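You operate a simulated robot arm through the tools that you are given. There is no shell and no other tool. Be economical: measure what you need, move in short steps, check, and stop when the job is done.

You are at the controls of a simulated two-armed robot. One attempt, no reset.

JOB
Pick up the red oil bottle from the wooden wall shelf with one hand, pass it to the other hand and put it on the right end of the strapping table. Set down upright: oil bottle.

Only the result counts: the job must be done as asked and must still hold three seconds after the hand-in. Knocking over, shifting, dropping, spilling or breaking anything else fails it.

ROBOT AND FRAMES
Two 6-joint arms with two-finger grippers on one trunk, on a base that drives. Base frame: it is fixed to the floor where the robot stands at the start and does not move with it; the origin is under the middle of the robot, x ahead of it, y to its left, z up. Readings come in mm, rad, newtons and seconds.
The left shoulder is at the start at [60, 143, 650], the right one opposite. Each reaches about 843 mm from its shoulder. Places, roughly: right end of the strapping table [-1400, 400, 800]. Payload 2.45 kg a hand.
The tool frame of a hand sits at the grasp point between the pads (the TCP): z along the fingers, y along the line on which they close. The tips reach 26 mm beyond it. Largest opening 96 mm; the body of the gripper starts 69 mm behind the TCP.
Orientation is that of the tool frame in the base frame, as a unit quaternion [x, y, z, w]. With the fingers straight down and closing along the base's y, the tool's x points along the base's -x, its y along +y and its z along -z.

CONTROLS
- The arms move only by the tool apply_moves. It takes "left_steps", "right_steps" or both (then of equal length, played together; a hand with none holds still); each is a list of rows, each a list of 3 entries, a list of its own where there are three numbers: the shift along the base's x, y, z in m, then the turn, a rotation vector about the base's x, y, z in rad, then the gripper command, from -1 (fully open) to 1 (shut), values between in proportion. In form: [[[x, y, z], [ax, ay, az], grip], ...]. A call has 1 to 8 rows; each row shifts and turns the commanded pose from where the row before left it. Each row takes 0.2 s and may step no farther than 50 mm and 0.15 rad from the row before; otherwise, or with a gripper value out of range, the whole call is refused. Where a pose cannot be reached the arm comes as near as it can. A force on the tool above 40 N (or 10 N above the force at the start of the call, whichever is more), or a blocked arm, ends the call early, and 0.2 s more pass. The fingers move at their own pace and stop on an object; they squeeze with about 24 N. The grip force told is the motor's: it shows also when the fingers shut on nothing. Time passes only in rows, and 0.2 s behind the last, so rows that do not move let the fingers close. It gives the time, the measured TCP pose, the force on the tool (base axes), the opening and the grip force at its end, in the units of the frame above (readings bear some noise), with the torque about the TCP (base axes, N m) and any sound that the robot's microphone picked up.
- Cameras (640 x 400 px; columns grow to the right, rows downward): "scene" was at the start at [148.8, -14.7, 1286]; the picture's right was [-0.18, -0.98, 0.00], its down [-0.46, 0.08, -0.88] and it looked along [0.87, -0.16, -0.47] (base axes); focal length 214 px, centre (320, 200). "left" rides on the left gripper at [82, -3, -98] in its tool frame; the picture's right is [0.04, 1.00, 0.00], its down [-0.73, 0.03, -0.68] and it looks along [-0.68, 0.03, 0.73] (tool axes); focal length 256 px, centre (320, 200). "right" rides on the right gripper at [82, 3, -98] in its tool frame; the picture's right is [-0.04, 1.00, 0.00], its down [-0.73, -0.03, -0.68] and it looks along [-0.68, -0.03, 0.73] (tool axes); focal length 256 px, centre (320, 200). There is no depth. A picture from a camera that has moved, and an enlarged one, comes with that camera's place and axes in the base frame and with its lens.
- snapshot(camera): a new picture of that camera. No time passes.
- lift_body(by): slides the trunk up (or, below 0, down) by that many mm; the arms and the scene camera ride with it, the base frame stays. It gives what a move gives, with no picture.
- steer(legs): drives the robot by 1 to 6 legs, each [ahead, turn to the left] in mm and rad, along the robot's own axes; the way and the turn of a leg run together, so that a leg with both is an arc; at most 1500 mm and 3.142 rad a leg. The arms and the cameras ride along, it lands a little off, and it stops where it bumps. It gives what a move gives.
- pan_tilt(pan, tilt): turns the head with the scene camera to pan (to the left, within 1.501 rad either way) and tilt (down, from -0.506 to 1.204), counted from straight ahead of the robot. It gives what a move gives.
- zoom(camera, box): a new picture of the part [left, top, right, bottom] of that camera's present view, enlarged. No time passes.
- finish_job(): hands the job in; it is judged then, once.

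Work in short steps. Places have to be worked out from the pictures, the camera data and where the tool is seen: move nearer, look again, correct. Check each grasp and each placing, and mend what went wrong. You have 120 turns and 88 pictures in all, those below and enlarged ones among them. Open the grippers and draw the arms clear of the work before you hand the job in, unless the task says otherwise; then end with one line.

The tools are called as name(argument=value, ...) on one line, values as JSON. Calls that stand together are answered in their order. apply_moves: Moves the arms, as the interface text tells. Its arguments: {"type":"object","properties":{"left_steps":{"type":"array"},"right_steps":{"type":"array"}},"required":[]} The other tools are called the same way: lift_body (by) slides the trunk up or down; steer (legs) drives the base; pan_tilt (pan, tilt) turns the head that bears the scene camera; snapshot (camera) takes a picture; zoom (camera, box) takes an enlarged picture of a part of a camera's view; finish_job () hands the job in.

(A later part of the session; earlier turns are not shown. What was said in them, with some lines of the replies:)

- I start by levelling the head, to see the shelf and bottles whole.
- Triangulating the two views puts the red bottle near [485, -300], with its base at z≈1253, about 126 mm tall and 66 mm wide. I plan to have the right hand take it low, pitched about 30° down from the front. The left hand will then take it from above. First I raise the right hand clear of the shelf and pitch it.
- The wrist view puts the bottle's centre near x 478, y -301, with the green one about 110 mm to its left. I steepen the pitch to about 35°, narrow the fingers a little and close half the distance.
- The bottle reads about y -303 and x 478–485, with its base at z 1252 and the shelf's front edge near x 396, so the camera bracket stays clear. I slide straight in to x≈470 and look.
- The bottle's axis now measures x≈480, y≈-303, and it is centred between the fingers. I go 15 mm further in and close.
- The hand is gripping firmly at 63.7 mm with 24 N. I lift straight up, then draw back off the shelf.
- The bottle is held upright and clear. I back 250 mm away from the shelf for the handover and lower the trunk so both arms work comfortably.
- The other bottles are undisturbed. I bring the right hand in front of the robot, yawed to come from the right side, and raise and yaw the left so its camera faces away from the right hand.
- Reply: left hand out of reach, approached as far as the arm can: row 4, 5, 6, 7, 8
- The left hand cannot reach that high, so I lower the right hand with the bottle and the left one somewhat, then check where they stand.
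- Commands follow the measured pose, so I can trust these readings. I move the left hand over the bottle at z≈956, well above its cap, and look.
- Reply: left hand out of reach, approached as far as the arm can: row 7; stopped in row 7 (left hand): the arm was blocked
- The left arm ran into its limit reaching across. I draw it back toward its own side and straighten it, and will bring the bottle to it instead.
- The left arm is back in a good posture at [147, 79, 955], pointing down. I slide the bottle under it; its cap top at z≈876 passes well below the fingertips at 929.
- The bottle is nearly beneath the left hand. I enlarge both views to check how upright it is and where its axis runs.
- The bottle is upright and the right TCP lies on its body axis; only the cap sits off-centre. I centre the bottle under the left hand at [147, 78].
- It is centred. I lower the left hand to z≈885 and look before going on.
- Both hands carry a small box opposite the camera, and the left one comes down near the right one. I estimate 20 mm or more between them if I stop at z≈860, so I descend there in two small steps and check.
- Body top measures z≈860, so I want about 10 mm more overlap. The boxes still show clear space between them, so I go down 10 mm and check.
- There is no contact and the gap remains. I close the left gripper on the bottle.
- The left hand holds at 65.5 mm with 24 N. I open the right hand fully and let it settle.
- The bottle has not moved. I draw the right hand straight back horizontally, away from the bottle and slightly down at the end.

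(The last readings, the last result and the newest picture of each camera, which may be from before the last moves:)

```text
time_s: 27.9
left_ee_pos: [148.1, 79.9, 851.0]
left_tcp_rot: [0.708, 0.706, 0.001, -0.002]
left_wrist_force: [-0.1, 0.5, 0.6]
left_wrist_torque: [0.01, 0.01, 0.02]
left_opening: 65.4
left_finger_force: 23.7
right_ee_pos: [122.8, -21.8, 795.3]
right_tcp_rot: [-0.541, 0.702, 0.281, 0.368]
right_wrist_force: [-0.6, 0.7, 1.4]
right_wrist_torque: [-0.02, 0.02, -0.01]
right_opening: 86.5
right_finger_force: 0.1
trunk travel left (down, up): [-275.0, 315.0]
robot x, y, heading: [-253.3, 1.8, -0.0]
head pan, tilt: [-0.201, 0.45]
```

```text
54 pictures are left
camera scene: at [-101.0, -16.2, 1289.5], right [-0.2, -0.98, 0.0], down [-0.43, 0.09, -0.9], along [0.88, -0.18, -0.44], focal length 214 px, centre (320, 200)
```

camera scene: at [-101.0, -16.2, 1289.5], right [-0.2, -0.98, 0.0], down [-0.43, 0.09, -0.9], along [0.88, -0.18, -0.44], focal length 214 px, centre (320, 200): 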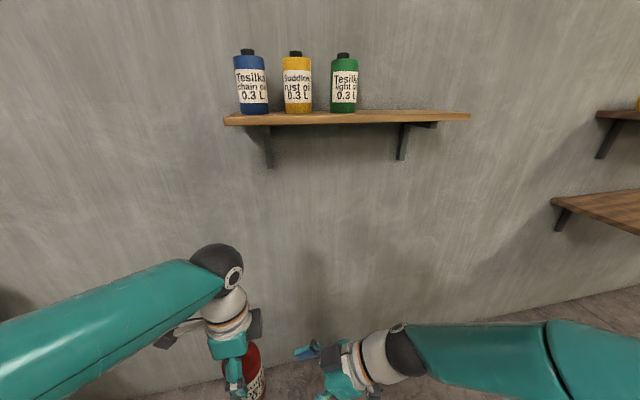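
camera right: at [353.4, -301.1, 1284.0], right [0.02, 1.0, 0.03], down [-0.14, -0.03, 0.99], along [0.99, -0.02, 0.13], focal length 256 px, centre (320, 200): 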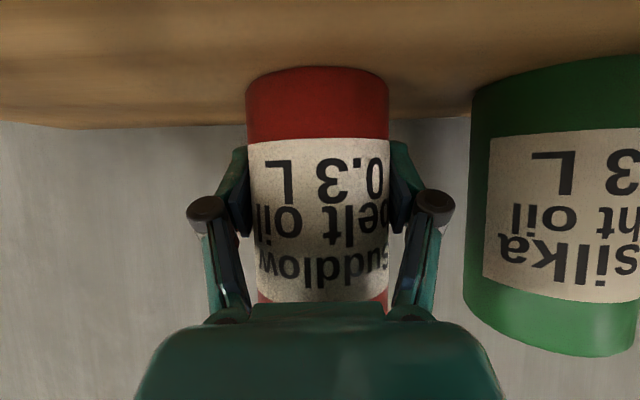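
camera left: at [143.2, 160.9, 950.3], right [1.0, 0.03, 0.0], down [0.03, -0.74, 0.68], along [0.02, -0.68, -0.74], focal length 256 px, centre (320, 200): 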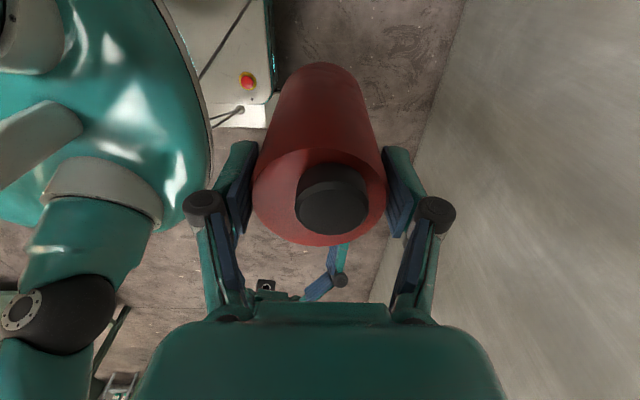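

The left hand now holds the bottle alone. I lift the trunk for table clearance, tuck the right arm and look to the left rear for the table.

lift_body(by=170)

apply_moves(right_steps=[[[0.005, -0.03, 0.01], [0, 0, -0.14], -0.8], [[0.005, -0.03, 0.01], [0, 0, -0.14], -0.8], [[0.005, -0.03, 0.01], [0, 0, -0.14], -0.8], [[0.005, -0.03, 0.01], [0, 0, -0.14], -0.8], [[0, -0.03, 0.01], [0, 0, -0.14], -0.8], [[0, -0.03, 0.01], [0, 0, -0.14], -0.8], [[0, -0.03, 0.01], [0, 0, -0.14], -0.8], [[0, -0.03, 0.01], [0, 0, -0.14], -0.8]])

pan_tilt(pan=1.5, tilt=0.35)

snapshot(camera="scene")

pan_tilt(pan=-1.5, tilt=0.35)

snapshot(camera="scene")

```text
time_s: 29.8
left_ee_pos: [147.6, 79.1, 1022.2]
left_tcp_rot: [0.709, 0.705, 0.0, -0.002]
left_wrist_force: [0.6, -0.3, -3.3]
left_wrist_torque: [0.02, -0.01, 0.0]
left_opening: 65.4
left_finger_force: 23.5
right_ee_pos: [123.3, -21.8, 966.4]
right_tcp_rot: [-0.541, 0.702, 0.28, 0.368]
right_wrist_force: [-0.2, -0.4, 0.2]
right_wrist_torque: [-0.01, -0.01, 0.02]
right_opening: 86.2
right_finger_force: 0.1
trunk travel left (down, up): [-445.0, 145.0]
robot x, y, heading: [-251.8, 0.3, 0.006]
head pan, tilt: [-0.201, 0.45]
```

```text
time_s: 31.6
left_ee_pos: [146.7, 80.0, 1021.2]
left_tcp_rot: [0.709, 0.706, 0.0, -0.003]
left_wrist_force: [-0.5, -0.1, -4.0]
left_wrist_torque: [0.05, -0.03, -0.01]
left_opening: 65.5
left_finger_force: 24.0
right_ee_pos: [142.4, -263.5, 1045.7]
right_tcp_rot: [-0.085, 0.883, 0.041, 0.46]
right_wrist_force: [0.1, -0.6, 1.0]
right_wrist_torque: [-0.02, -0.01, 0.0]
right_opening: 86.2
right_finger_force: 0.0
trunk travel left (down, up): [-445.0, 145.0]
robot x, y, heading: [-250.8, -2.1, 0.003]
head pan, tilt: [-0.201, 0.45]
```

```text
time_s: 33.3
left_ee_pos: [148.0, 79.6, 1021.4]
left_tcp_rot: [0.709, 0.705, 0.001, -0.002]
left_wrist_force: [-0.1, -0.2, -3.5]
left_wrist_torque: [0.01, -0.01, 0.0]
left_opening: 65.5
left_finger_force: 23.6
right_ee_pos: [140.3, -261.0, 1047.3]
right_tcp_rot: [-0.087, 0.882, 0.043, 0.461]
right_wrist_force: [0.5, 0.7, -0.4]
right_wrist_torque: [0.02, -0.01, 0.0]
right_opening: 86.5
right_finger_force: 0.0
trunk travel left (down, up): [-445.0, 145.0]
robot x, y, heading: [-250.5, -3.1, 0.004]
head pan, tilt: [1.499, 0.351]
```

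```text
53 pictures are left
camera scene: at [-184.8, 94.7, 1468.7], right [1.0, -0.07, 0.0], down [-0.02, -0.34, -0.94], along [0.06, 0.94, -0.34], focal length 214 px, centre (320, 200)
```

scene: 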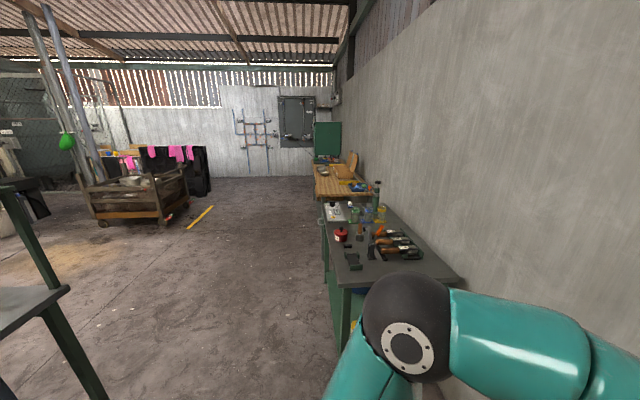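

```text
time_s: 35.9
left_ee_pos: [147.7, 80.4, 1020.6]
left_tcp_rot: [0.709, 0.705, 0.0, -0.002]
left_wrist_force: [0.5, 0.0, -3.2]
left_wrist_torque: [0.01, 0.04, -0.01]
left_opening: 65.5
left_finger_force: 24.2
right_ee_pos: [142.0, -263.0, 1046.6]
right_tcp_rot: [-0.086, 0.883, 0.043, 0.46]
right_wrist_force: [0.7, -0.2, 0.1]
right_wrist_torque: [0.02, -0.02, 0.03]
right_opening: 86.3
right_finger_force: 0.1
trunk travel left (down, up): [-445.0, 145.0]
robot x, y, heading: [-254.1, 0.9, 0.0]
head pan, tilt: [-1.499, 0.351]
```

```text
52 pictures are left
camera scene: at [-184.1, -91.0, 1468.7], right [-1.0, -0.08, 0.0], down [-0.03, 0.34, -0.94], along [0.07, -0.94, -0.34], focal length 214 px, centre (320, 200)
```

scene: 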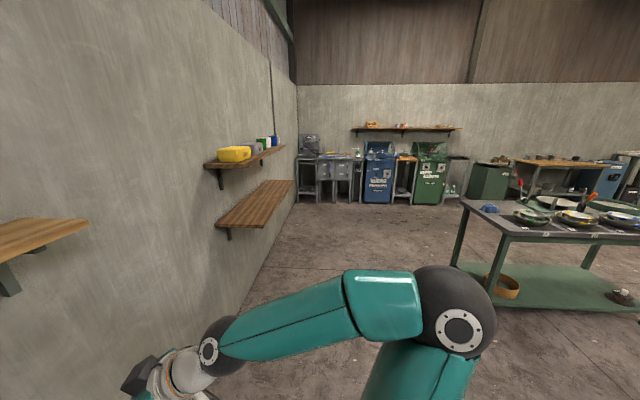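

The table stands behind to the left, at about x < -1215. There is room to turn on the spot, so I turn left about 2.6 rad and look.

pan_tilt(pan=0.0, tilt=0.35)

steer(legs=[[0, 1.3], [0, 1.3]])

snapshot(camera="scene")

```text
time_s: 37.5
left_ee_pos: [148.2, 79.5, 1021.7]
left_tcp_rot: [0.709, 0.706, -0.001, -0.003]
left_wrist_force: [-0.1, 0.2, -3.4]
left_wrist_torque: [-0.04, 0.01, 0.02]
left_opening: 65.5
left_finger_force: 24.1
right_ee_pos: [141.7, -262.0, 1046.4]
right_tcp_rot: [-0.086, 0.882, 0.043, 0.461]
right_wrist_force: [-0.3, 0.2, 0.3]
right_wrist_torque: [0.0, 0.03, 0.02]
right_opening: 86.3
right_finger_force: 0.0
trunk travel left (down, up): [-445.0, 145.0]
robot x, y, heading: [-254.3, 1.1, 0.003]
head pan, tilt: [0.0, 0.351]
```

```text
time_s: 39.2
left_ee_pos: [114.4, 179.0, 1022.4]
left_tcp_rot: [0.611, 0.792, 0.0, -0.002]
left_wrist_force: [-0.1, -0.5, -4.2]
left_wrist_torque: [0.01, -0.02, -0.01]
left_opening: 65.6
left_finger_force: 24.1
right_ee_pos: [197.2, -154.3, 1046.5]
right_tcp_rot: [-0.201, 0.863, 0.102, 0.452]
right_wrist_force: [0.1, -0.4, 0.8]
right_wrist_torque: [-0.01, 0.01, -0.01]
right_opening: 86.3
right_finger_force: 0.0
trunk travel left (down, up): [-445.0, 145.0]
robot x, y, heading: [-245.1, -5.9, 0.257]
head pan, tilt: [0.0, 0.351]
stopped in leg 1: the robot was blocked; the commanded pose is now the measured one
```

```text
51 pictures are left
camera scene: at [-101.1, 34.0, 1468.7], right [0.25, -0.97, 0.0], down [-0.33, -0.09, -0.94], along [0.91, 0.24, -0.34], focal length 214 px, centre (320, 200)
```

scene: 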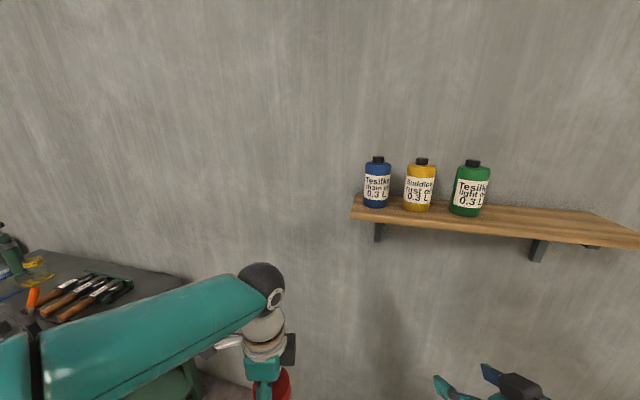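

The turn was blocked at 0.26 rad. I look down to the left and right to see what stopped it.

pan_tilt(pan=0.9, tilt=0.9)

snapshot(camera="scene")

pan_tilt(pan=-1.3, tilt=0.9)

snapshot(camera="scene")

```text
time_s: 40.4
left_ee_pos: [115.1, 179.6, 1022.6]
left_tcp_rot: [0.611, 0.792, 0.0, -0.003]
left_wrist_force: [-0.4, 0.5, -2.6]
left_wrist_torque: [0.04, 0.02, -0.02]
left_opening: 65.7
left_finger_force: 23.9
right_ee_pos: [197.8, -153.5, 1047.5]
right_tcp_rot: [-0.201, 0.864, 0.102, 0.451]
right_wrist_force: [0.8, -0.5, 0.2]
right_wrist_torque: [0.05, -0.02, 0.01]
right_opening: 86.5
right_finger_force: 0.0
trunk travel left (down, up): [-445.0, 145.0]
robot x, y, heading: [-250.5, -6.4, 0.256]
head pan, tilt: [0.901, 0.901]
```

```text
50 pictures are left
camera scene: at [-160.9, 79.4, 1421.2], right [0.92, -0.4, 0.0], down [-0.32, -0.72, -0.62], along [0.25, 0.57, -0.78], focal length 214 px, centre (320, 200)
```

scene: 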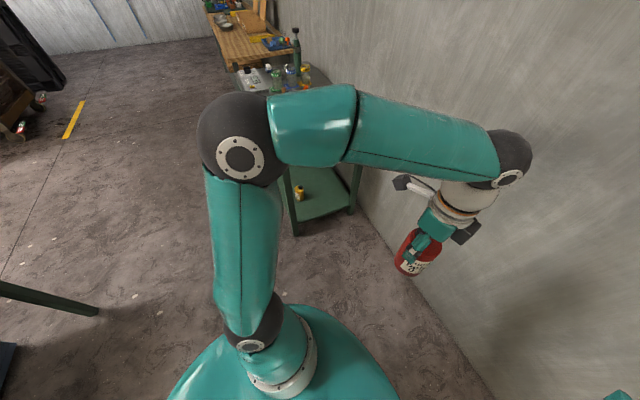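

```text
time_s: 42.5
left_ee_pos: [113.4, 178.9, 1022.6]
left_tcp_rot: [0.61, 0.792, -0.001, -0.003]
left_wrist_force: [-0.9, -0.4, -3.3]
left_wrist_torque: [0.01, -0.03, 0.0]
left_opening: 65.6
left_finger_force: 24.4
right_ee_pos: [196.1, -154.0, 1046.2]
right_tcp_rot: [-0.2, 0.863, 0.102, 0.452]
right_wrist_force: [0.3, -0.2, 0.0]
right_wrist_torque: [0.01, -0.02, -0.01]
right_opening: 86.5
right_finger_force: 0.0
trunk travel left (down, up): [-445.0, 145.0]
robot x, y, heading: [-241.1, -5.4, 0.255]
head pan, tilt: [-1.3, 0.901]
```

```text
49 pictures are left
camera scene: at [-153.3, -55.0, 1421.2], right [-0.86, -0.5, 0.0], down [-0.39, 0.68, -0.62], along [0.31, -0.54, -0.78], focal length 214 px, centre (320, 200)
```

scene: 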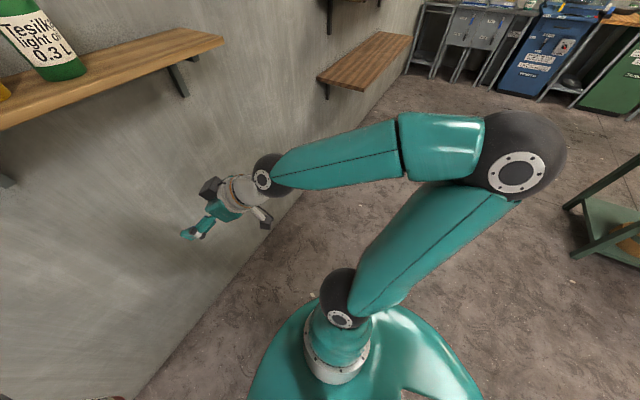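

Nothing obvious on either side, so I look steeply down with the head turned, which also shows what lies behind the base.

pan_tilt(pan=-1.5, tilt=1.2)

snapshot(camera="scene")

pan_tilt(pan=1.5, tilt=1.0)

snapshot(camera="scene")

```text
time_s: 43.3
left_ee_pos: [114.5, 178.2, 1022.0]
left_tcp_rot: [0.611, 0.792, 0.0, -0.003]
left_wrist_force: [0.0, 0.1, -3.1]
left_wrist_torque: [0.0, 0.03, 0.03]
left_opening: 65.4
left_finger_force: 23.8
right_ee_pos: [197.2, -154.6, 1047.3]
right_tcp_rot: [-0.201, 0.864, 0.102, 0.451]
right_wrist_force: [-0.4, 0.6, 0.2]
right_wrist_torque: [0.03, 0.0, -0.02]
right_opening: 86.4
right_finger_force: 0.2
trunk travel left (down, up): [-445.0, 145.0]
robot x, y, heading: [-249.0, -6.9, 0.257]
head pan, tilt: [-1.499, 1.201]
```

```text
48 pictures are left
camera scene: at [-173.3, -42.7, 1401.4], right [-0.95, -0.32, 0.0], down [-0.3, 0.88, -0.36], along [0.12, -0.34, -0.93], focal length 214 px, centre (320, 200)
```

scene: 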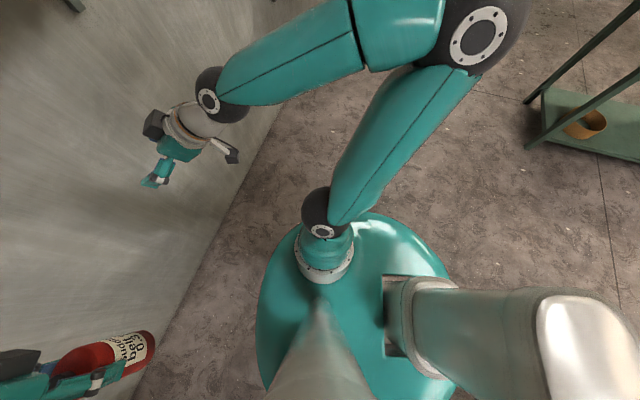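

```text
time_s: 45.9
left_ee_pos: [112.5, 179.2, 1021.2]
left_tcp_rot: [0.611, 0.791, 0.0, -0.002]
left_wrist_force: [-0.4, 0.4, -3.9]
left_wrist_torque: [-0.01, -0.02, 0.03]
left_opening: 65.2
left_finger_force: 24.1
right_ee_pos: [197.0, -154.0, 1047.0]
right_tcp_rot: [-0.201, 0.864, 0.102, 0.451]
right_wrist_force: [0.1, 0.2, 0.1]
right_wrist_torque: [0.0, 0.01, 0.0]
right_opening: 86.4
right_finger_force: 0.1
trunk travel left (down, up): [-445.0, 145.0]
robot x, y, heading: [-247.9, -3.5, 0.256]
head pan, tilt: [1.499, 1.0]
```

```text
47 pictures are left
camera scene: at [-204.1, 78.7, 1413.9], right [0.98, 0.18, 0.0], down [0.15, -0.83, -0.54], along [-0.1, 0.53, -0.84], focal length 214 px, centre (320, 200)
```

scene: 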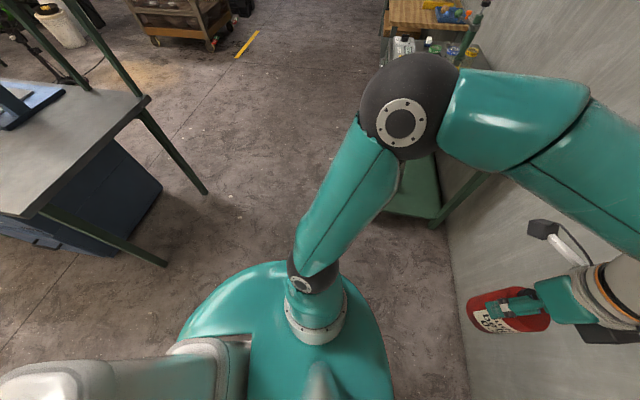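

The floor around the base is clear; the table's near edge lies at x≈-1200, from y≈240 to 905. I try turning the other way, in small legs.

steer(legs=[[0, -0.3]])

steer(legs=[[-150, 0], [0, -0.6]])

```text
time_s: 47.3
left_ee_pos: [149.6, 74.8, 1022.4]
left_tcp_rot: [0.712, 0.702, 0.0, -0.004]
left_wrist_force: [0.1, -0.5, -3.0]
left_wrist_torque: [0.03, 0.03, -0.01]
left_opening: 65.2
left_finger_force: 23.8
right_ee_pos: [142.3, -268.7, 1047.2]
right_tcp_rot: [-0.081, 0.883, 0.039, 0.461]
right_wrist_force: [-1.1, -0.2, 0.2]
right_wrist_torque: [-0.04, -0.01, -0.01]
right_opening: 86.2
right_finger_force: 0.1
trunk travel left (down, up): [-445.0, 145.0]
robot x, y, heading: [-245.9, -2.0, -0.005]
head pan, tilt: [1.499, 1.0]
stopped in leg 1: the robot was blocked; the commanded pose is now the measured one
```

```text
time_s: 49.9
left_ee_pos: [0.9, -61.1, 1022.7]
left_tcp_rot: [0.823, 0.568, 0.0, -0.003]
left_wrist_force: [-0.4, 0.8, -3.9]
left_wrist_torque: [0.0, -0.04, 0.0]
left_opening: 65.3
left_finger_force: 24.4
right_ee_pos: [-123.7, -380.9, 1048.5]
right_tcp_rot: [0.072, 0.884, -0.04, 0.461]
right_wrist_force: [0.2, 0.0, 0.6]
right_wrist_torque: [0.0, -0.04, 0.03]
right_opening: 86.2
right_finger_force: 0.1
trunk travel left (down, up): [-445.0, 145.0]
robot x, y, heading: [-394.6, 14.2, -0.344]
head pan, tilt: [1.499, 1.0]
stopped in leg 2: the robot was blocked; the commanded pose is now the measured one
```

Even unobstructed turns stop after about 0.3 rad, so the limit seems to be in turning itself. I use legs of 0.2 rad, turning right.

steer(legs=[[0, -0.2], [0, -0.2], [0, -0.2], [0, -0.2], [0, -0.2], [0, -0.2]])

```text
time_s: 51.8
left_ee_pos: [-42.1, -180.2, 1024.2]
left_tcp_rot: [0.902, 0.432, 0.001, -0.005]
left_wrist_force: [0.4, -0.3, -3.6]
left_wrist_torque: [-0.02, 0.0, -0.01]
left_opening: 65.5
left_finger_force: 23.8
right_ee_pos: [-260.3, -444.1, 1047.9]
right_tcp_rot: [0.209, 0.861, -0.112, 0.45]
right_wrist_force: [-0.3, -0.7, -0.6]
right_wrist_torque: [-0.01, -0.01, -0.03]
right_opening: 86.3
right_finger_force: 0.0
trunk travel left (down, up): [-445.0, 145.0]
robot x, y, heading: [-395.1, 20.6, -0.647]
head pan, tilt: [1.499, 1.0]
stopped in leg 2: the robot was blocked; the commanded pose is now the measured one
```

Again it stopped after 0.3 rad with nothing near. I look once around to be sure before repeating.

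pan_tilt(pan=-1.0, tilt=0.6)

snapshot(camera="scene")

steer(legs=[[0, -1.5]])

```text
time_s: 54.0
left_ee_pos: [-41.2, -180.1, 1024.5]
left_tcp_rot: [0.902, 0.432, 0.001, -0.004]
left_wrist_force: [-0.2, -0.1, -4.0]
left_wrist_torque: [0.01, -0.01, 0.02]
left_opening: 65.4
left_finger_force: 23.9
right_ee_pos: [-260.8, -445.7, 1048.0]
right_tcp_rot: [0.21, 0.861, -0.113, 0.45]
right_wrist_force: [0.5, 0.5, 1.2]
right_wrist_torque: [-0.02, 0.01, -0.02]
right_opening: 86.5
right_finger_force: 0.0
trunk travel left (down, up): [-445.0, 145.0]
robot x, y, heading: [-393.3, 18.4, -0.652]
head pan, tilt: [-1.0, 0.6]
```

```text
46 pictures are left
camera scene: at [-354.5, -105.2, 1445.9], right [-1.0, 0.08, 0.0], down [0.05, 0.56, -0.82], along [-0.07, -0.82, -0.57], focal length 214 px, centre (320, 200)
```

scene: 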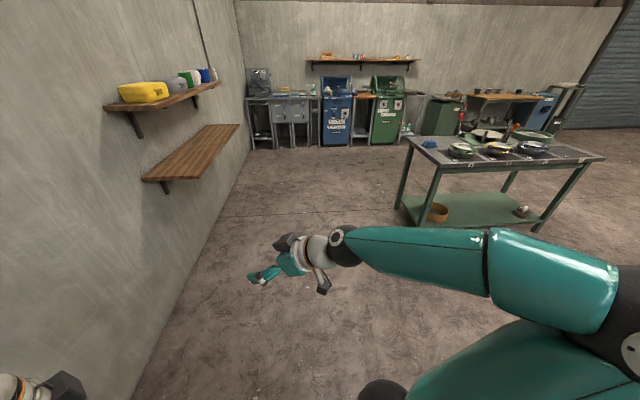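

```text
time_s: 56.2
left_ee_pos: [-169.8, -321.1, 1024.8]
left_tcp_rot: [0.978, 0.206, 0.002, -0.004]
left_wrist_force: [-0.3, -0.7, -3.5]
left_wrist_torque: [0.09, 0.0, -0.03]
left_opening: 65.6
left_finger_force: 23.8
right_ee_pos: [-485.3, -455.4, 1048.6]
right_tcp_rot: [0.406, 0.788, -0.214, 0.41]
right_wrist_force: [0.0, -0.1, -0.2]
right_wrist_torque: [-0.01, -0.02, 0.04]
right_opening: 86.3
right_finger_force: 0.0
trunk travel left (down, up): [-445.0, 145.0]
robot x, y, heading: [-382.8, 23.8, -1.121]
head pan, tilt: [-1.0, 0.6]
stopped in leg 1: the robot was blocked; the commanded pose is now the measured one
```

It turned 0.47 rad this time, with clear floor all around, so I keep repeating turns.

steer(legs=[[0, -2.37]])

steer(legs=[[0, -1.6]])

```text
time_s: 58.9
left_ee_pos: [-387.8, -381.9, 1024.4]
left_tcp_rot: [0.997, -0.079, 0.003, -0.004]
left_wrist_force: [0.1, -0.1, -2.3]
left_wrist_torque: [0.01, -0.01, -0.01]
left_opening: 65.3
left_finger_force: 24.2
right_ee_pos: [-727.3, -325.3, 1049.3]
right_tcp_rot: [0.613, 0.64, -0.323, 0.333]
right_wrist_force: [0.1, 0.7, -0.3]
right_wrist_torque: [-0.05, -0.01, 0.04]
right_opening: 86.5
right_finger_force: 0.1
trunk travel left (down, up): [-445.0, 145.0]
robot x, y, heading: [-366.9, 21.1, -1.695]
head pan, tilt: [-1.0, 0.6]
stopped in leg 1: the robot was blocked; the commanded pose is now the measured one
```

```text
time_s: 62.0
left_ee_pos: [-716.4, -180.6, 1025.4]
left_tcp_rot: [0.837, -0.547, 0.005, 0.0]
left_wrist_force: [-0.6, -0.3, -3.5]
left_wrist_torque: [0.0, -0.05, 0.04]
left_opening: 65.3
left_finger_force: 23.5
right_ee_pos: [-851.7, 137.7, 1050.2]
right_tcp_rot: [0.844, 0.268, -0.443, 0.138]
right_wrist_force: [0.2, -0.8, -1.0]
right_wrist_torque: [-0.03, 0.02, 0.01]
right_opening: 86.2
right_finger_force: 0.1
trunk travel left (down, up): [-445.0, 145.0]
robot x, y, heading: [-357.8, -6.2, -2.705]
head pan, tilt: [-1.0, 0.6]
stopped in leg 1: the robot was blocked; the commanded pose is now the measured one
```

The heading is now -2.705. I look at the table ahead.

pan_tilt(pan=-0.7, tilt=0.5)

snapshot(camera="scene")

```text
time_s: 62.8
left_ee_pos: [-715.8, -179.4, 1026.4]
left_tcp_rot: [0.837, -0.547, 0.004, -0.001]
left_wrist_force: [-0.2, -0.3, -4.0]
left_wrist_torque: [0.02, 0.0, 0.02]
left_opening: 65.5
left_finger_force: 24.0
right_ee_pos: [-850.6, 136.3, 1051.2]
right_tcp_rot: [0.844, 0.268, -0.443, 0.138]
right_wrist_force: [0.1, -0.2, 1.1]
right_wrist_torque: [0.0, -0.01, 0.02]
right_opening: 86.4
right_finger_force: 0.2
trunk travel left (down, up): [-445.0, 145.0]
robot x, y, heading: [-352.3, -6.5, -2.71]
head pan, tilt: [-0.7, 0.499]
```

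```text
45 pictures are left
camera scene: at [-496.8, -5.9, 1455.0], right [0.26, 0.96, 0.0], down [0.46, -0.13, -0.88], along [-0.85, 0.23, -0.48], focal length 214 px, centre (320, 200)
```

scene: 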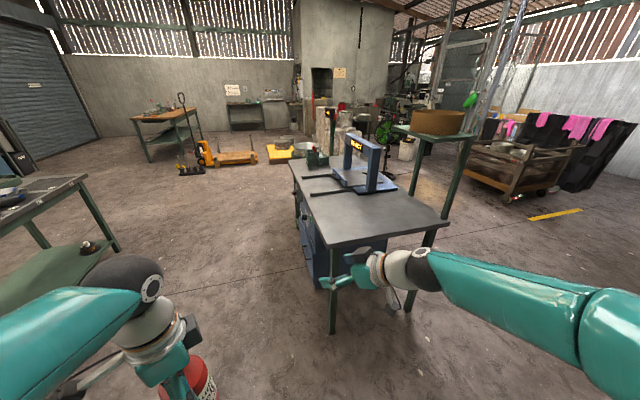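

The table spans x -1230…-2518 and y 245…900. Its near end is clear, with the strapping machine at about x -1870. I turn further right, then drive toward [-890, 209].

steer(legs=[[0, -0.78]])

```text
time_s: 65.5
left_ee_pos: [-730.3, 124.1, 1025.5]
left_tcp_rot: [-0.568, 0.823, -0.005, -0.002]
left_wrist_force: [0.2, -0.7, -3.6]
left_wrist_torque: [0.0, 0.01, 0.02]
left_opening: 65.4
left_finger_force: 24.2
right_ee_pos: [-604.3, 443.4, 1050.3]
right_tcp_rot: [0.883, -0.072, -0.462, -0.04]
right_wrist_force: [0.4, 0.1, 0.9]
right_wrist_torque: [0.01, 0.0, 0.0]
right_opening: 86.6
right_finger_force: 0.1
trunk travel left (down, up): [-445.0, 145.0]
robot x, y, heading: [-354.8, -30.5, 2.802]
head pan, tilt: [-0.7, 0.499]
```

Heading is 2.80 at [-355, -30]. I trim 0.08 rad and drive 560 mm ahead.

steer(legs=[[0, -0.08], [560, 0]])

pan_tilt(pan=0.1, tilt=0.75)

snapshot(camera="scene")

```text
time_s: 69.3
left_ee_pos: [-1244.4, 384.0, 1025.5]
left_tcp_rot: [-0.538, 0.843, -0.004, -0.001]
left_wrist_force: [-0.2, 1.0, -4.2]
left_wrist_torque: [-0.03, -0.03, -0.01]
left_opening: 64.9
left_finger_force: 23.8
right_ee_pos: [-1094.6, 693.3, 1050.5]
right_tcp_rot: [0.88, -0.103, -0.461, -0.055]
right_wrist_force: [-0.3, -0.4, -0.5]
right_wrist_torque: [-0.01, 0.0, -0.01]
right_opening: 86.5
right_finger_force: 0.0
trunk travel left (down, up): [-445.0, 145.0]
robot x, y, heading: [-882.4, 199.6, 2.724]
head pan, tilt: [-0.7, 0.499]
```

```text
time_s: 70.5
left_ee_pos: [-1243.0, 383.1, 1027.5]
left_tcp_rot: [-0.538, 0.843, -0.005, -0.001]
left_wrist_force: [1.3, -0.4, -3.0]
left_wrist_torque: [0.01, 0.01, -0.01]
left_opening: 65.7
left_finger_force: 23.8
right_ee_pos: [-1093.4, 692.6, 1051.1]
right_tcp_rot: [0.88, -0.104, -0.461, -0.056]
right_wrist_force: [0.1, -0.4, 0.2]
right_wrist_torque: [-0.02, -0.01, -0.05]
right_opening: 86.5
right_finger_force: 0.0
trunk travel left (down, up): [-445.0, 145.0]
robot x, y, heading: [-878.5, 201.2, 2.727]
head pan, tilt: [0.099, 0.75]
```

```text
44 pictures are left
camera scene: at [-1017.3, 255.3, 1433.1], right [0.31, 0.95, 0.0], down [0.65, -0.21, -0.73], along [-0.7, 0.23, -0.68], focal length 214 px, centre (320, 200)
```

scene: 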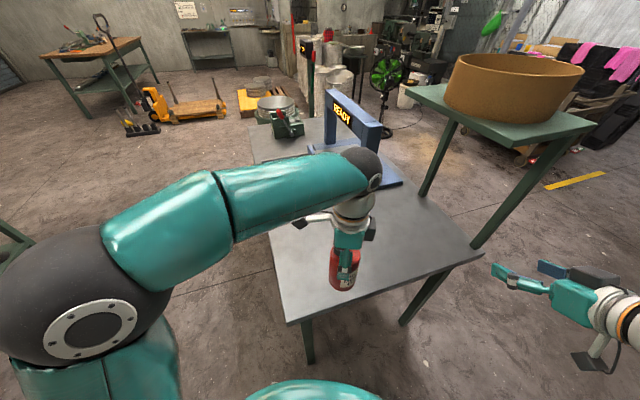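

The bottle hangs over the near end of the table with clear table beyond. I move it further in, to about [-1380, 390].

apply_moves(left_steps=[[[-0.027, 0.001, -0.01], [0, 0, 0], 1], [[-0.027, 0.001, -0.01], [0, 0, 0], 1], [[-0.027, 0.001, -0.01], [0, 0, 0], 1], [[-0.027, 0.001, -0.01], [0, 0, 0], 1], [[-0.027, 0.001, -0.01], [0, 0, 0], 1]])

snapshot(camera="left")

snapshot(camera="scene")

```text
time_s: 71.7
left_ee_pos: [-1380.1, 387.6, 977.1]
left_tcp_rot: [-0.537, 0.843, -0.005, 0.0]
left_wrist_force: [-0.3, -0.4, -3.7]
left_wrist_torque: [-0.01, -0.02, 0.03]
left_opening: 65.3
left_finger_force: 24.2
right_ee_pos: [-1095.6, 692.6, 1049.9]
right_tcp_rot: [0.88, -0.104, -0.46, -0.056]
right_wrist_force: [0.0, -0.2, 0.1]
right_wrist_torque: [0.0, 0.0, 0.0]
right_opening: 86.3
right_finger_force: 0.0
trunk travel left (down, up): [-445.0, 145.0]
robot x, y, heading: [-879.6, 200.9, 2.73]
head pan, tilt: [0.099, 0.75]
```

```text
43 pictures are left
camera left: at [-1413.1, 313.5, 1075.2], right [-0.92, 0.39, -0.01], down [0.28, 0.68, 0.67], along [0.27, 0.62, -0.74], focal length 256 px, centre (320, 200)
```

left: 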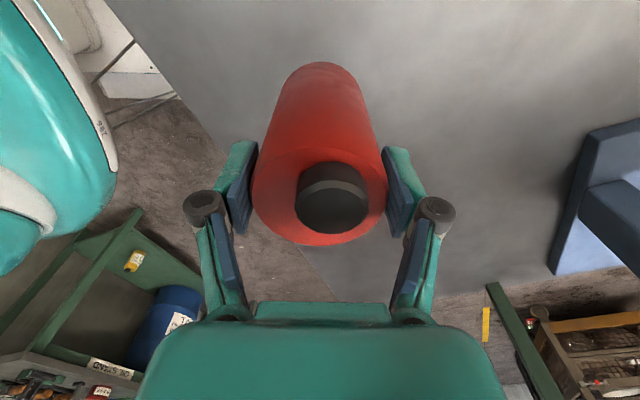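

```text
42 pictures are left
camera scene: at [-1018.4, 255.5, 1432.9], right [0.31, 0.95, 0.0], down [0.65, -0.21, -0.73], along [-0.69, 0.23, -0.68], focal length 214 px, centre (320, 200)
```

scene: 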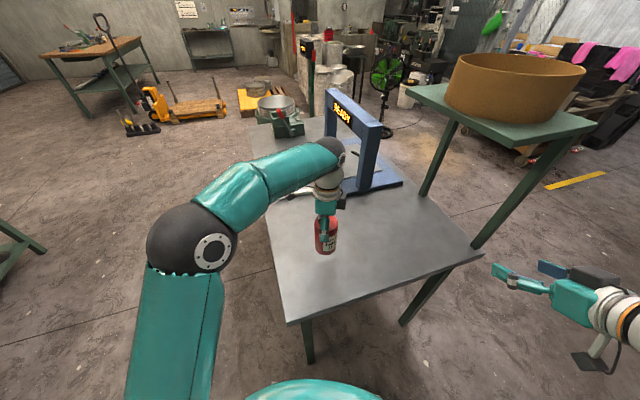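

The placing spot is free around the bottle, whose base is at about z 878. I lower it about 55 mm, then look across to gauge the gap.

apply_moves(left_steps=[[[0, 0, -0.02], [0, 0, 0], 1], [[0, 0, -0.02], [0, 0, 0], 1], [[0, 0, -0.015], [0, 0, 0], 1]])

zoom(camera="scene", box=[260, 200, 420, 300])

```text
time_s: 72.5
left_ee_pos: [-1379.0, 387.1, 922.7]
left_tcp_rot: [-0.537, 0.844, -0.005, -0.001]
left_wrist_force: [-0.2, -0.1, -3.3]
left_wrist_torque: [-0.03, -0.02, -0.04]
left_opening: 65.5
left_finger_force: 23.7
right_ee_pos: [-1094.8, 693.5, 1051.7]
right_tcp_rot: [0.88, -0.104, -0.461, -0.056]
right_wrist_force: [-0.4, -0.1, -1.1]
right_wrist_torque: [0.01, 0.01, 0.02]
right_opening: 86.3
right_finger_force: 0.1
trunk travel left (down, up): [-445.0, 145.0]
robot x, y, heading: [-881.7, 203.5, 2.727]
head pan, tilt: [0.099, 0.75]
```

```text
4.00 times, centred on (340, 250) of scene
camera zoom: at [-1017.9, 255.4, 1433.0], right [0.31, 0.95, 0.0], down [0.65, -0.21, -0.73], along [-0.69, 0.23, -0.68], focal length 858 px, centre (240, 0)
```

zoom: 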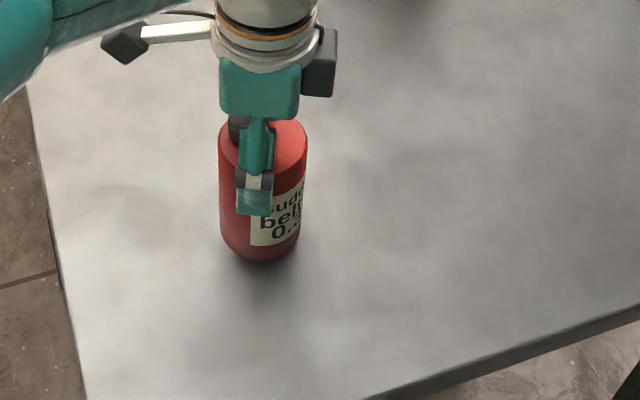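

The shadow shows the base about 20 mm above the table. I go down in small steps, watching the vertical force.

apply_moves(left_steps=[[[0, 0, -0.005], [0, 0, 0], 1], [[0, 0, -0.005], [0, 0, 0], 1], [[0, 0, -0.004], [0, 0, 0], 1]])

apply_moves(left_steps=[[[0, 0, -0.003], [0, 0, 0], 1]])

zoom(camera="scene", box=[260, 200, 420, 300])

```text
time_s: 73.3
left_ee_pos: [-1378.4, 387.7, 908.6]
left_tcp_rot: [-0.537, 0.844, -0.004, -0.001]
left_wrist_force: [-0.1, 0.2, -4.0]
left_wrist_torque: [0.01, -0.01, -0.01]
left_opening: 65.4
left_finger_force: 23.9
right_ee_pos: [-1093.8, 693.2, 1050.0]
right_tcp_rot: [0.88, -0.104, -0.461, -0.056]
right_wrist_force: [-0.6, -0.5, -0.5]
right_wrist_torque: [0.02, 0.0, -0.01]
right_opening: 86.2
right_finger_force: 0.1
trunk travel left (down, up): [-445.0, 145.0]
robot x, y, heading: [-881.8, 207.8, 2.721]
head pan, tilt: [0.099, 0.75]
```

```text
time_s: 73.7
left_ee_pos: [-1379.5, 387.3, 905.0]
left_tcp_rot: [-0.538, 0.843, -0.004, -0.002]
left_wrist_force: [0.7, -0.4, -3.2]
left_wrist_torque: [0.0, 0.0, 0.05]
left_opening: 65.4
left_finger_force: 23.8
right_ee_pos: [-1094.5, 693.5, 1050.6]
right_tcp_rot: [0.88, -0.104, -0.46, -0.056]
right_wrist_force: [-0.6, 0.2, -0.6]
right_wrist_torque: [0.03, -0.02, -0.04]
right_opening: 86.3
right_finger_force: 0.1
trunk travel left (down, up): [-445.0, 145.0]
robot x, y, heading: [-883.7, 204.8, 2.725]
head pan, tilt: [0.099, 0.75]
```

```text
4.00 times, centred on (340, 250) of scene
camera zoom: at [-1017.6, 255.3, 1433.0], right [0.31, 0.95, 0.0], down [0.65, -0.21, -0.73], along [-0.7, 0.23, -0.68], focal length 858 px, centre (240, 0)
```

zoom: 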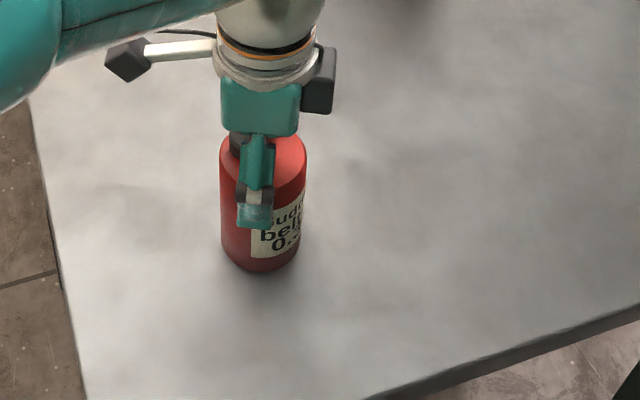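

Still hanging freely at -3.2 N. I continue in 2 mm steps.

apply_moves(left_steps=[[[0, 0, -0.002], [0, 0, 0], 1], [[0, 0, -0.002], [0, 0, 0], 1]])

apply_moves(left_steps=[[[0, 0, -0.002], [0, 0, 0], 1]])

```text
time_s: 74.3
left_ee_pos: [-1378.5, 387.4, 902.8]
left_tcp_rot: [-0.538, 0.843, -0.002, -0.001]
left_wrist_force: [-2.2, -0.7, 9.3]
left_wrist_torque: [-0.21, -0.18, -0.04]
left_opening: 65.7
left_finger_force: 23.5
right_ee_pos: [-1092.9, 691.8, 1050.7]
right_tcp_rot: [0.88, -0.104, -0.461, -0.056]
right_wrist_force: [-0.1, -0.5, -0.3]
right_wrist_torque: [0.0, 0.01, 0.02]
right_opening: 86.5
right_finger_force: 0.1
trunk travel left (down, up): [-445.0, 145.0]
robot x, y, heading: [-880.1, 204.5, 2.727]
head pan, tilt: [0.099, 0.75]
```

```text
time_s: 74.7
left_ee_pos: [-1379.7, 388.4, 901.7]
left_tcp_rot: [-0.538, 0.843, -0.001, -0.001]
left_wrist_force: [-6.1, 1.0, 18.0]
left_wrist_torque: [0.13, 0.18, -0.02]
left_opening: 66.1
left_finger_force: 24.6
right_ee_pos: [-1092.8, 692.0, 1051.1]
right_tcp_rot: [0.879, -0.104, -0.461, -0.056]
right_wrist_force: [0.2, -0.2, 0.0]
right_wrist_torque: [0.01, -0.01, 0.0]
right_opening: 86.5
right_finger_force: 0.0
trunk travel left (down, up): [-445.0, 145.0]
robot x, y, heading: [-882.0, 201.1, 2.727]
head pan, tilt: [0.099, 0.75]
```

The bottle is pressing on the table with 18 N. I ease up 2 mm to relieve the push, then open slowly.

apply_moves(left_steps=[[[0, 0, 0.003], [0, 0, 0], 1], [[0, 0, 0], [0, 0, 0], 1]])

apply_moves(left_steps=[[[0, 0, 0], [0, 0, 0], -0.3], [[0, 0, 0], [0, 0, 0], -0.5], [[0, 0, 0], [0, 0, 0], -0.8], [[0, 0, 0], [0, 0, 0], -1]])

snapshot(camera="left")

zoom(camera="scene", box=[260, 200, 420, 300])

```text
time_s: 75.3
left_ee_pos: [-1378.7, 387.7, 900.2]
left_tcp_rot: [-0.537, 0.843, -0.006, 0.0]
left_wrist_force: [-1.7, 1.0, 1.9]
left_wrist_torque: [0.33, 0.29, 0.04]
left_opening: 65.6
left_finger_force: 24.0
right_ee_pos: [-1094.2, 692.9, 1052.1]
right_tcp_rot: [0.88, -0.104, -0.461, -0.056]
right_wrist_force: [0.3, -0.4, 0.3]
right_wrist_torque: [0.05, 0.0, -0.01]
right_opening: 86.5
right_finger_force: 0.0
trunk travel left (down, up): [-445.0, 145.0]
robot x, y, heading: [-884.1, 205.0, 2.727]
head pan, tilt: [0.099, 0.75]
```

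```text
time_s: 76.3
left_ee_pos: [-1378.7, 387.5, 902.5]
left_tcp_rot: [-0.538, 0.843, -0.005, -0.001]
left_wrist_force: [-0.5, -0.1, -0.8]
left_wrist_torque: [0.02, 0.02, -0.04]
left_opening: 95.9
left_finger_force: 0.1
right_ee_pos: [-1093.9, 692.7, 1052.5]
right_tcp_rot: [0.88, -0.104, -0.46, -0.056]
right_wrist_force: [0.8, 0.4, -0.3]
right_wrist_torque: [0.04, -0.02, 0.01]
right_opening: 86.3
right_finger_force: 0.0
trunk travel left (down, up): [-445.0, 145.0]
robot x, y, heading: [-878.6, 203.8, 2.726]
head pan, tilt: [0.099, 0.75]
```

```text
39 pictures are left
camera left: at [-1411.6, 313.3, 1001.1], right [-0.92, 0.39, -0.01], down [0.28, 0.68, 0.67], along [0.26, 0.62, -0.74], focal length 256 px, centre (320, 200)
```

left: 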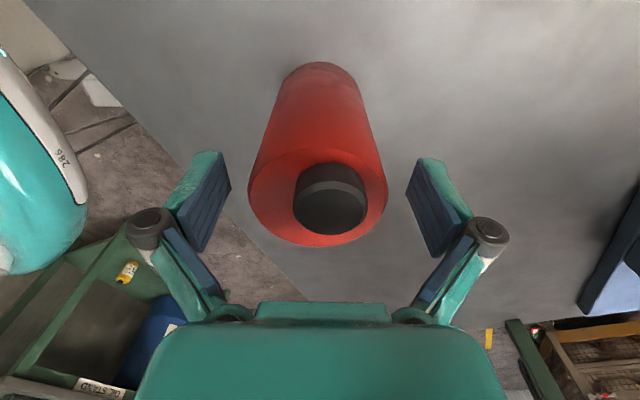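

```text
4.00 times, centred on (340, 250) of scene
camera zoom: at [-1017.2, 255.1, 1433.0], right [0.31, 0.95, 0.0], down [0.65, -0.21, -0.73], along [-0.7, 0.23, -0.68], focal length 858 px, centre (240, 0)
```

zoom: 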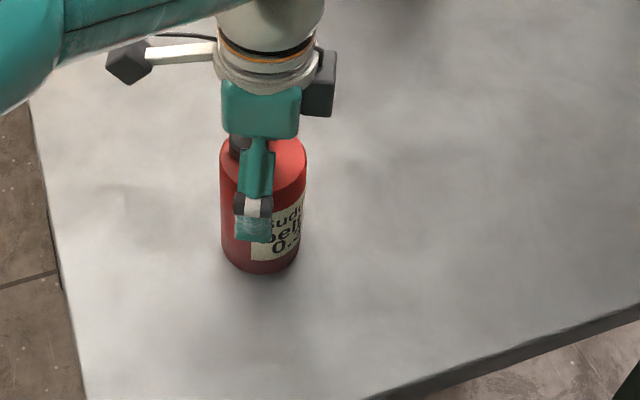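

The bottle stands upright and released. I raise the left hand straight up, clear of it.

apply_moves(left_steps=[[[0, 0, 0.015], [0, 0, 0], -1], [[0, 0, 0.02], [0, 0, 0], -1], [[0, 0, 0.025], [0, 0, 0], -1], [[0, 0, 0.025], [0, 0, 0], -1], [[0, 0, 0.025], [0, 0, 0], -1], [[0.02, 0, 0.02], [0, 0, 0], -1], [[0.03, 0, 0], [0, 0, 0], -1], [[0.03, 0, 0], [0, 0, 0], -1]])

snapshot(camera="scene")

```text
time_s: 78.1
left_ee_pos: [-1296.2, 387.1, 1034.1]
left_tcp_rot: [-0.539, 0.843, -0.004, -0.001]
left_wrist_force: [-0.2, -0.1, -0.2]
left_wrist_torque: [0.03, 0.04, -0.03]
left_opening: 95.8
left_finger_force: 0.1
right_ee_pos: [-1093.2, 692.5, 1050.7]
right_tcp_rot: [0.88, -0.104, -0.461, -0.056]
right_wrist_force: [0.1, -0.6, 0.8]
right_wrist_torque: [0.03, -0.01, 0.01]
right_opening: 86.6
right_finger_force: 0.1
trunk travel left (down, up): [-445.0, 145.0]
robot x, y, heading: [-880.1, 204.2, 2.728]
head pan, tilt: [0.099, 0.75]
```

```text
37 pictures are left
camera scene: at [-1016.4, 254.9, 1433.2], right [0.31, 0.95, 0.0], down [0.65, -0.21, -0.73], along [-0.7, 0.23, -0.68], focal length 214 px, centre (320, 200)
```

scene: 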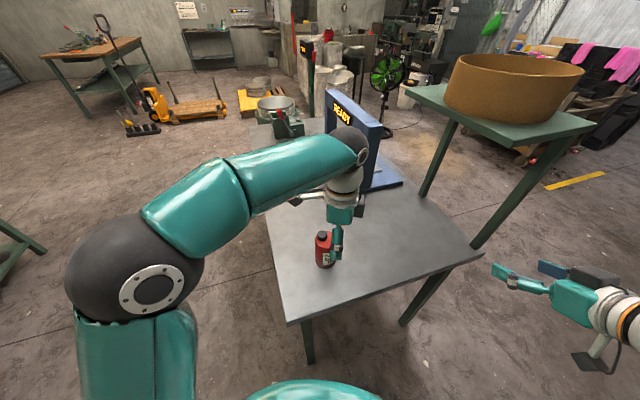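

The bottle stands upright on its own and the left hand is above it and clear. I back the robot off 200 mm and check once more.

steer(legs=[[-200, 0]])

snapshot(camera="scene")

```text
time_s: 79.7
left_ee_pos: [-1110.7, 306.6, 1033.6]
left_tcp_rot: [-0.537, 0.844, -0.004, -0.001]
left_wrist_force: [0.8, -1.0, 0.5]
left_wrist_torque: [0.01, 0.05, 0.03]
left_opening: 96.0
left_finger_force: 0.1
right_ee_pos: [-907.7, 611.1, 1051.9]
right_tcp_rot: [0.879, -0.104, -0.461, -0.056]
right_wrist_force: [0.1, -0.5, 0.0]
right_wrist_torque: [-0.02, -0.01, -0.01]
right_opening: 86.3
right_finger_force: 0.0
trunk travel left (down, up): [-445.0, 145.0]
robot x, y, heading: [-699.9, 120.8, 2.729]
head pan, tilt: [0.099, 0.75]
```

```text
36 pictures are left
camera scene: at [-831.1, 173.5, 1433.3], right [0.31, 0.95, 0.0], down [0.65, -0.21, -0.73], along [-0.7, 0.23, -0.68], focal length 214 px, centre (320, 200)
```

scene: 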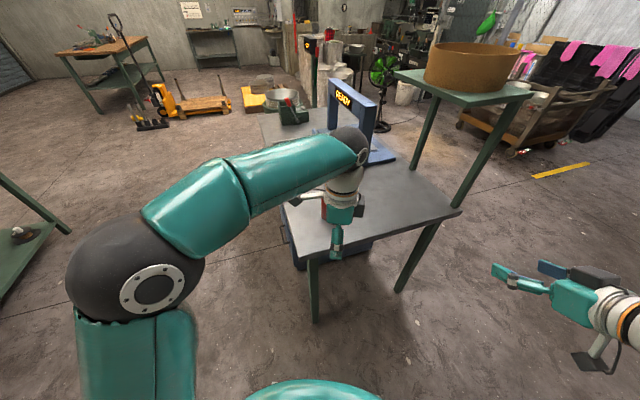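

The arms are clear of the table and the bottle still stands behind the left hand. I hand the job in.

finish_job()

```text
The job is handed in.
```

The right hand took the red oil bottle from the shelf and passed it to the left, which set it upright on the right end of the strapping table at about [-1380, 388]. Both grippers are open and clear of it, and the other bottles on the shelf were undisturbed when last seen.
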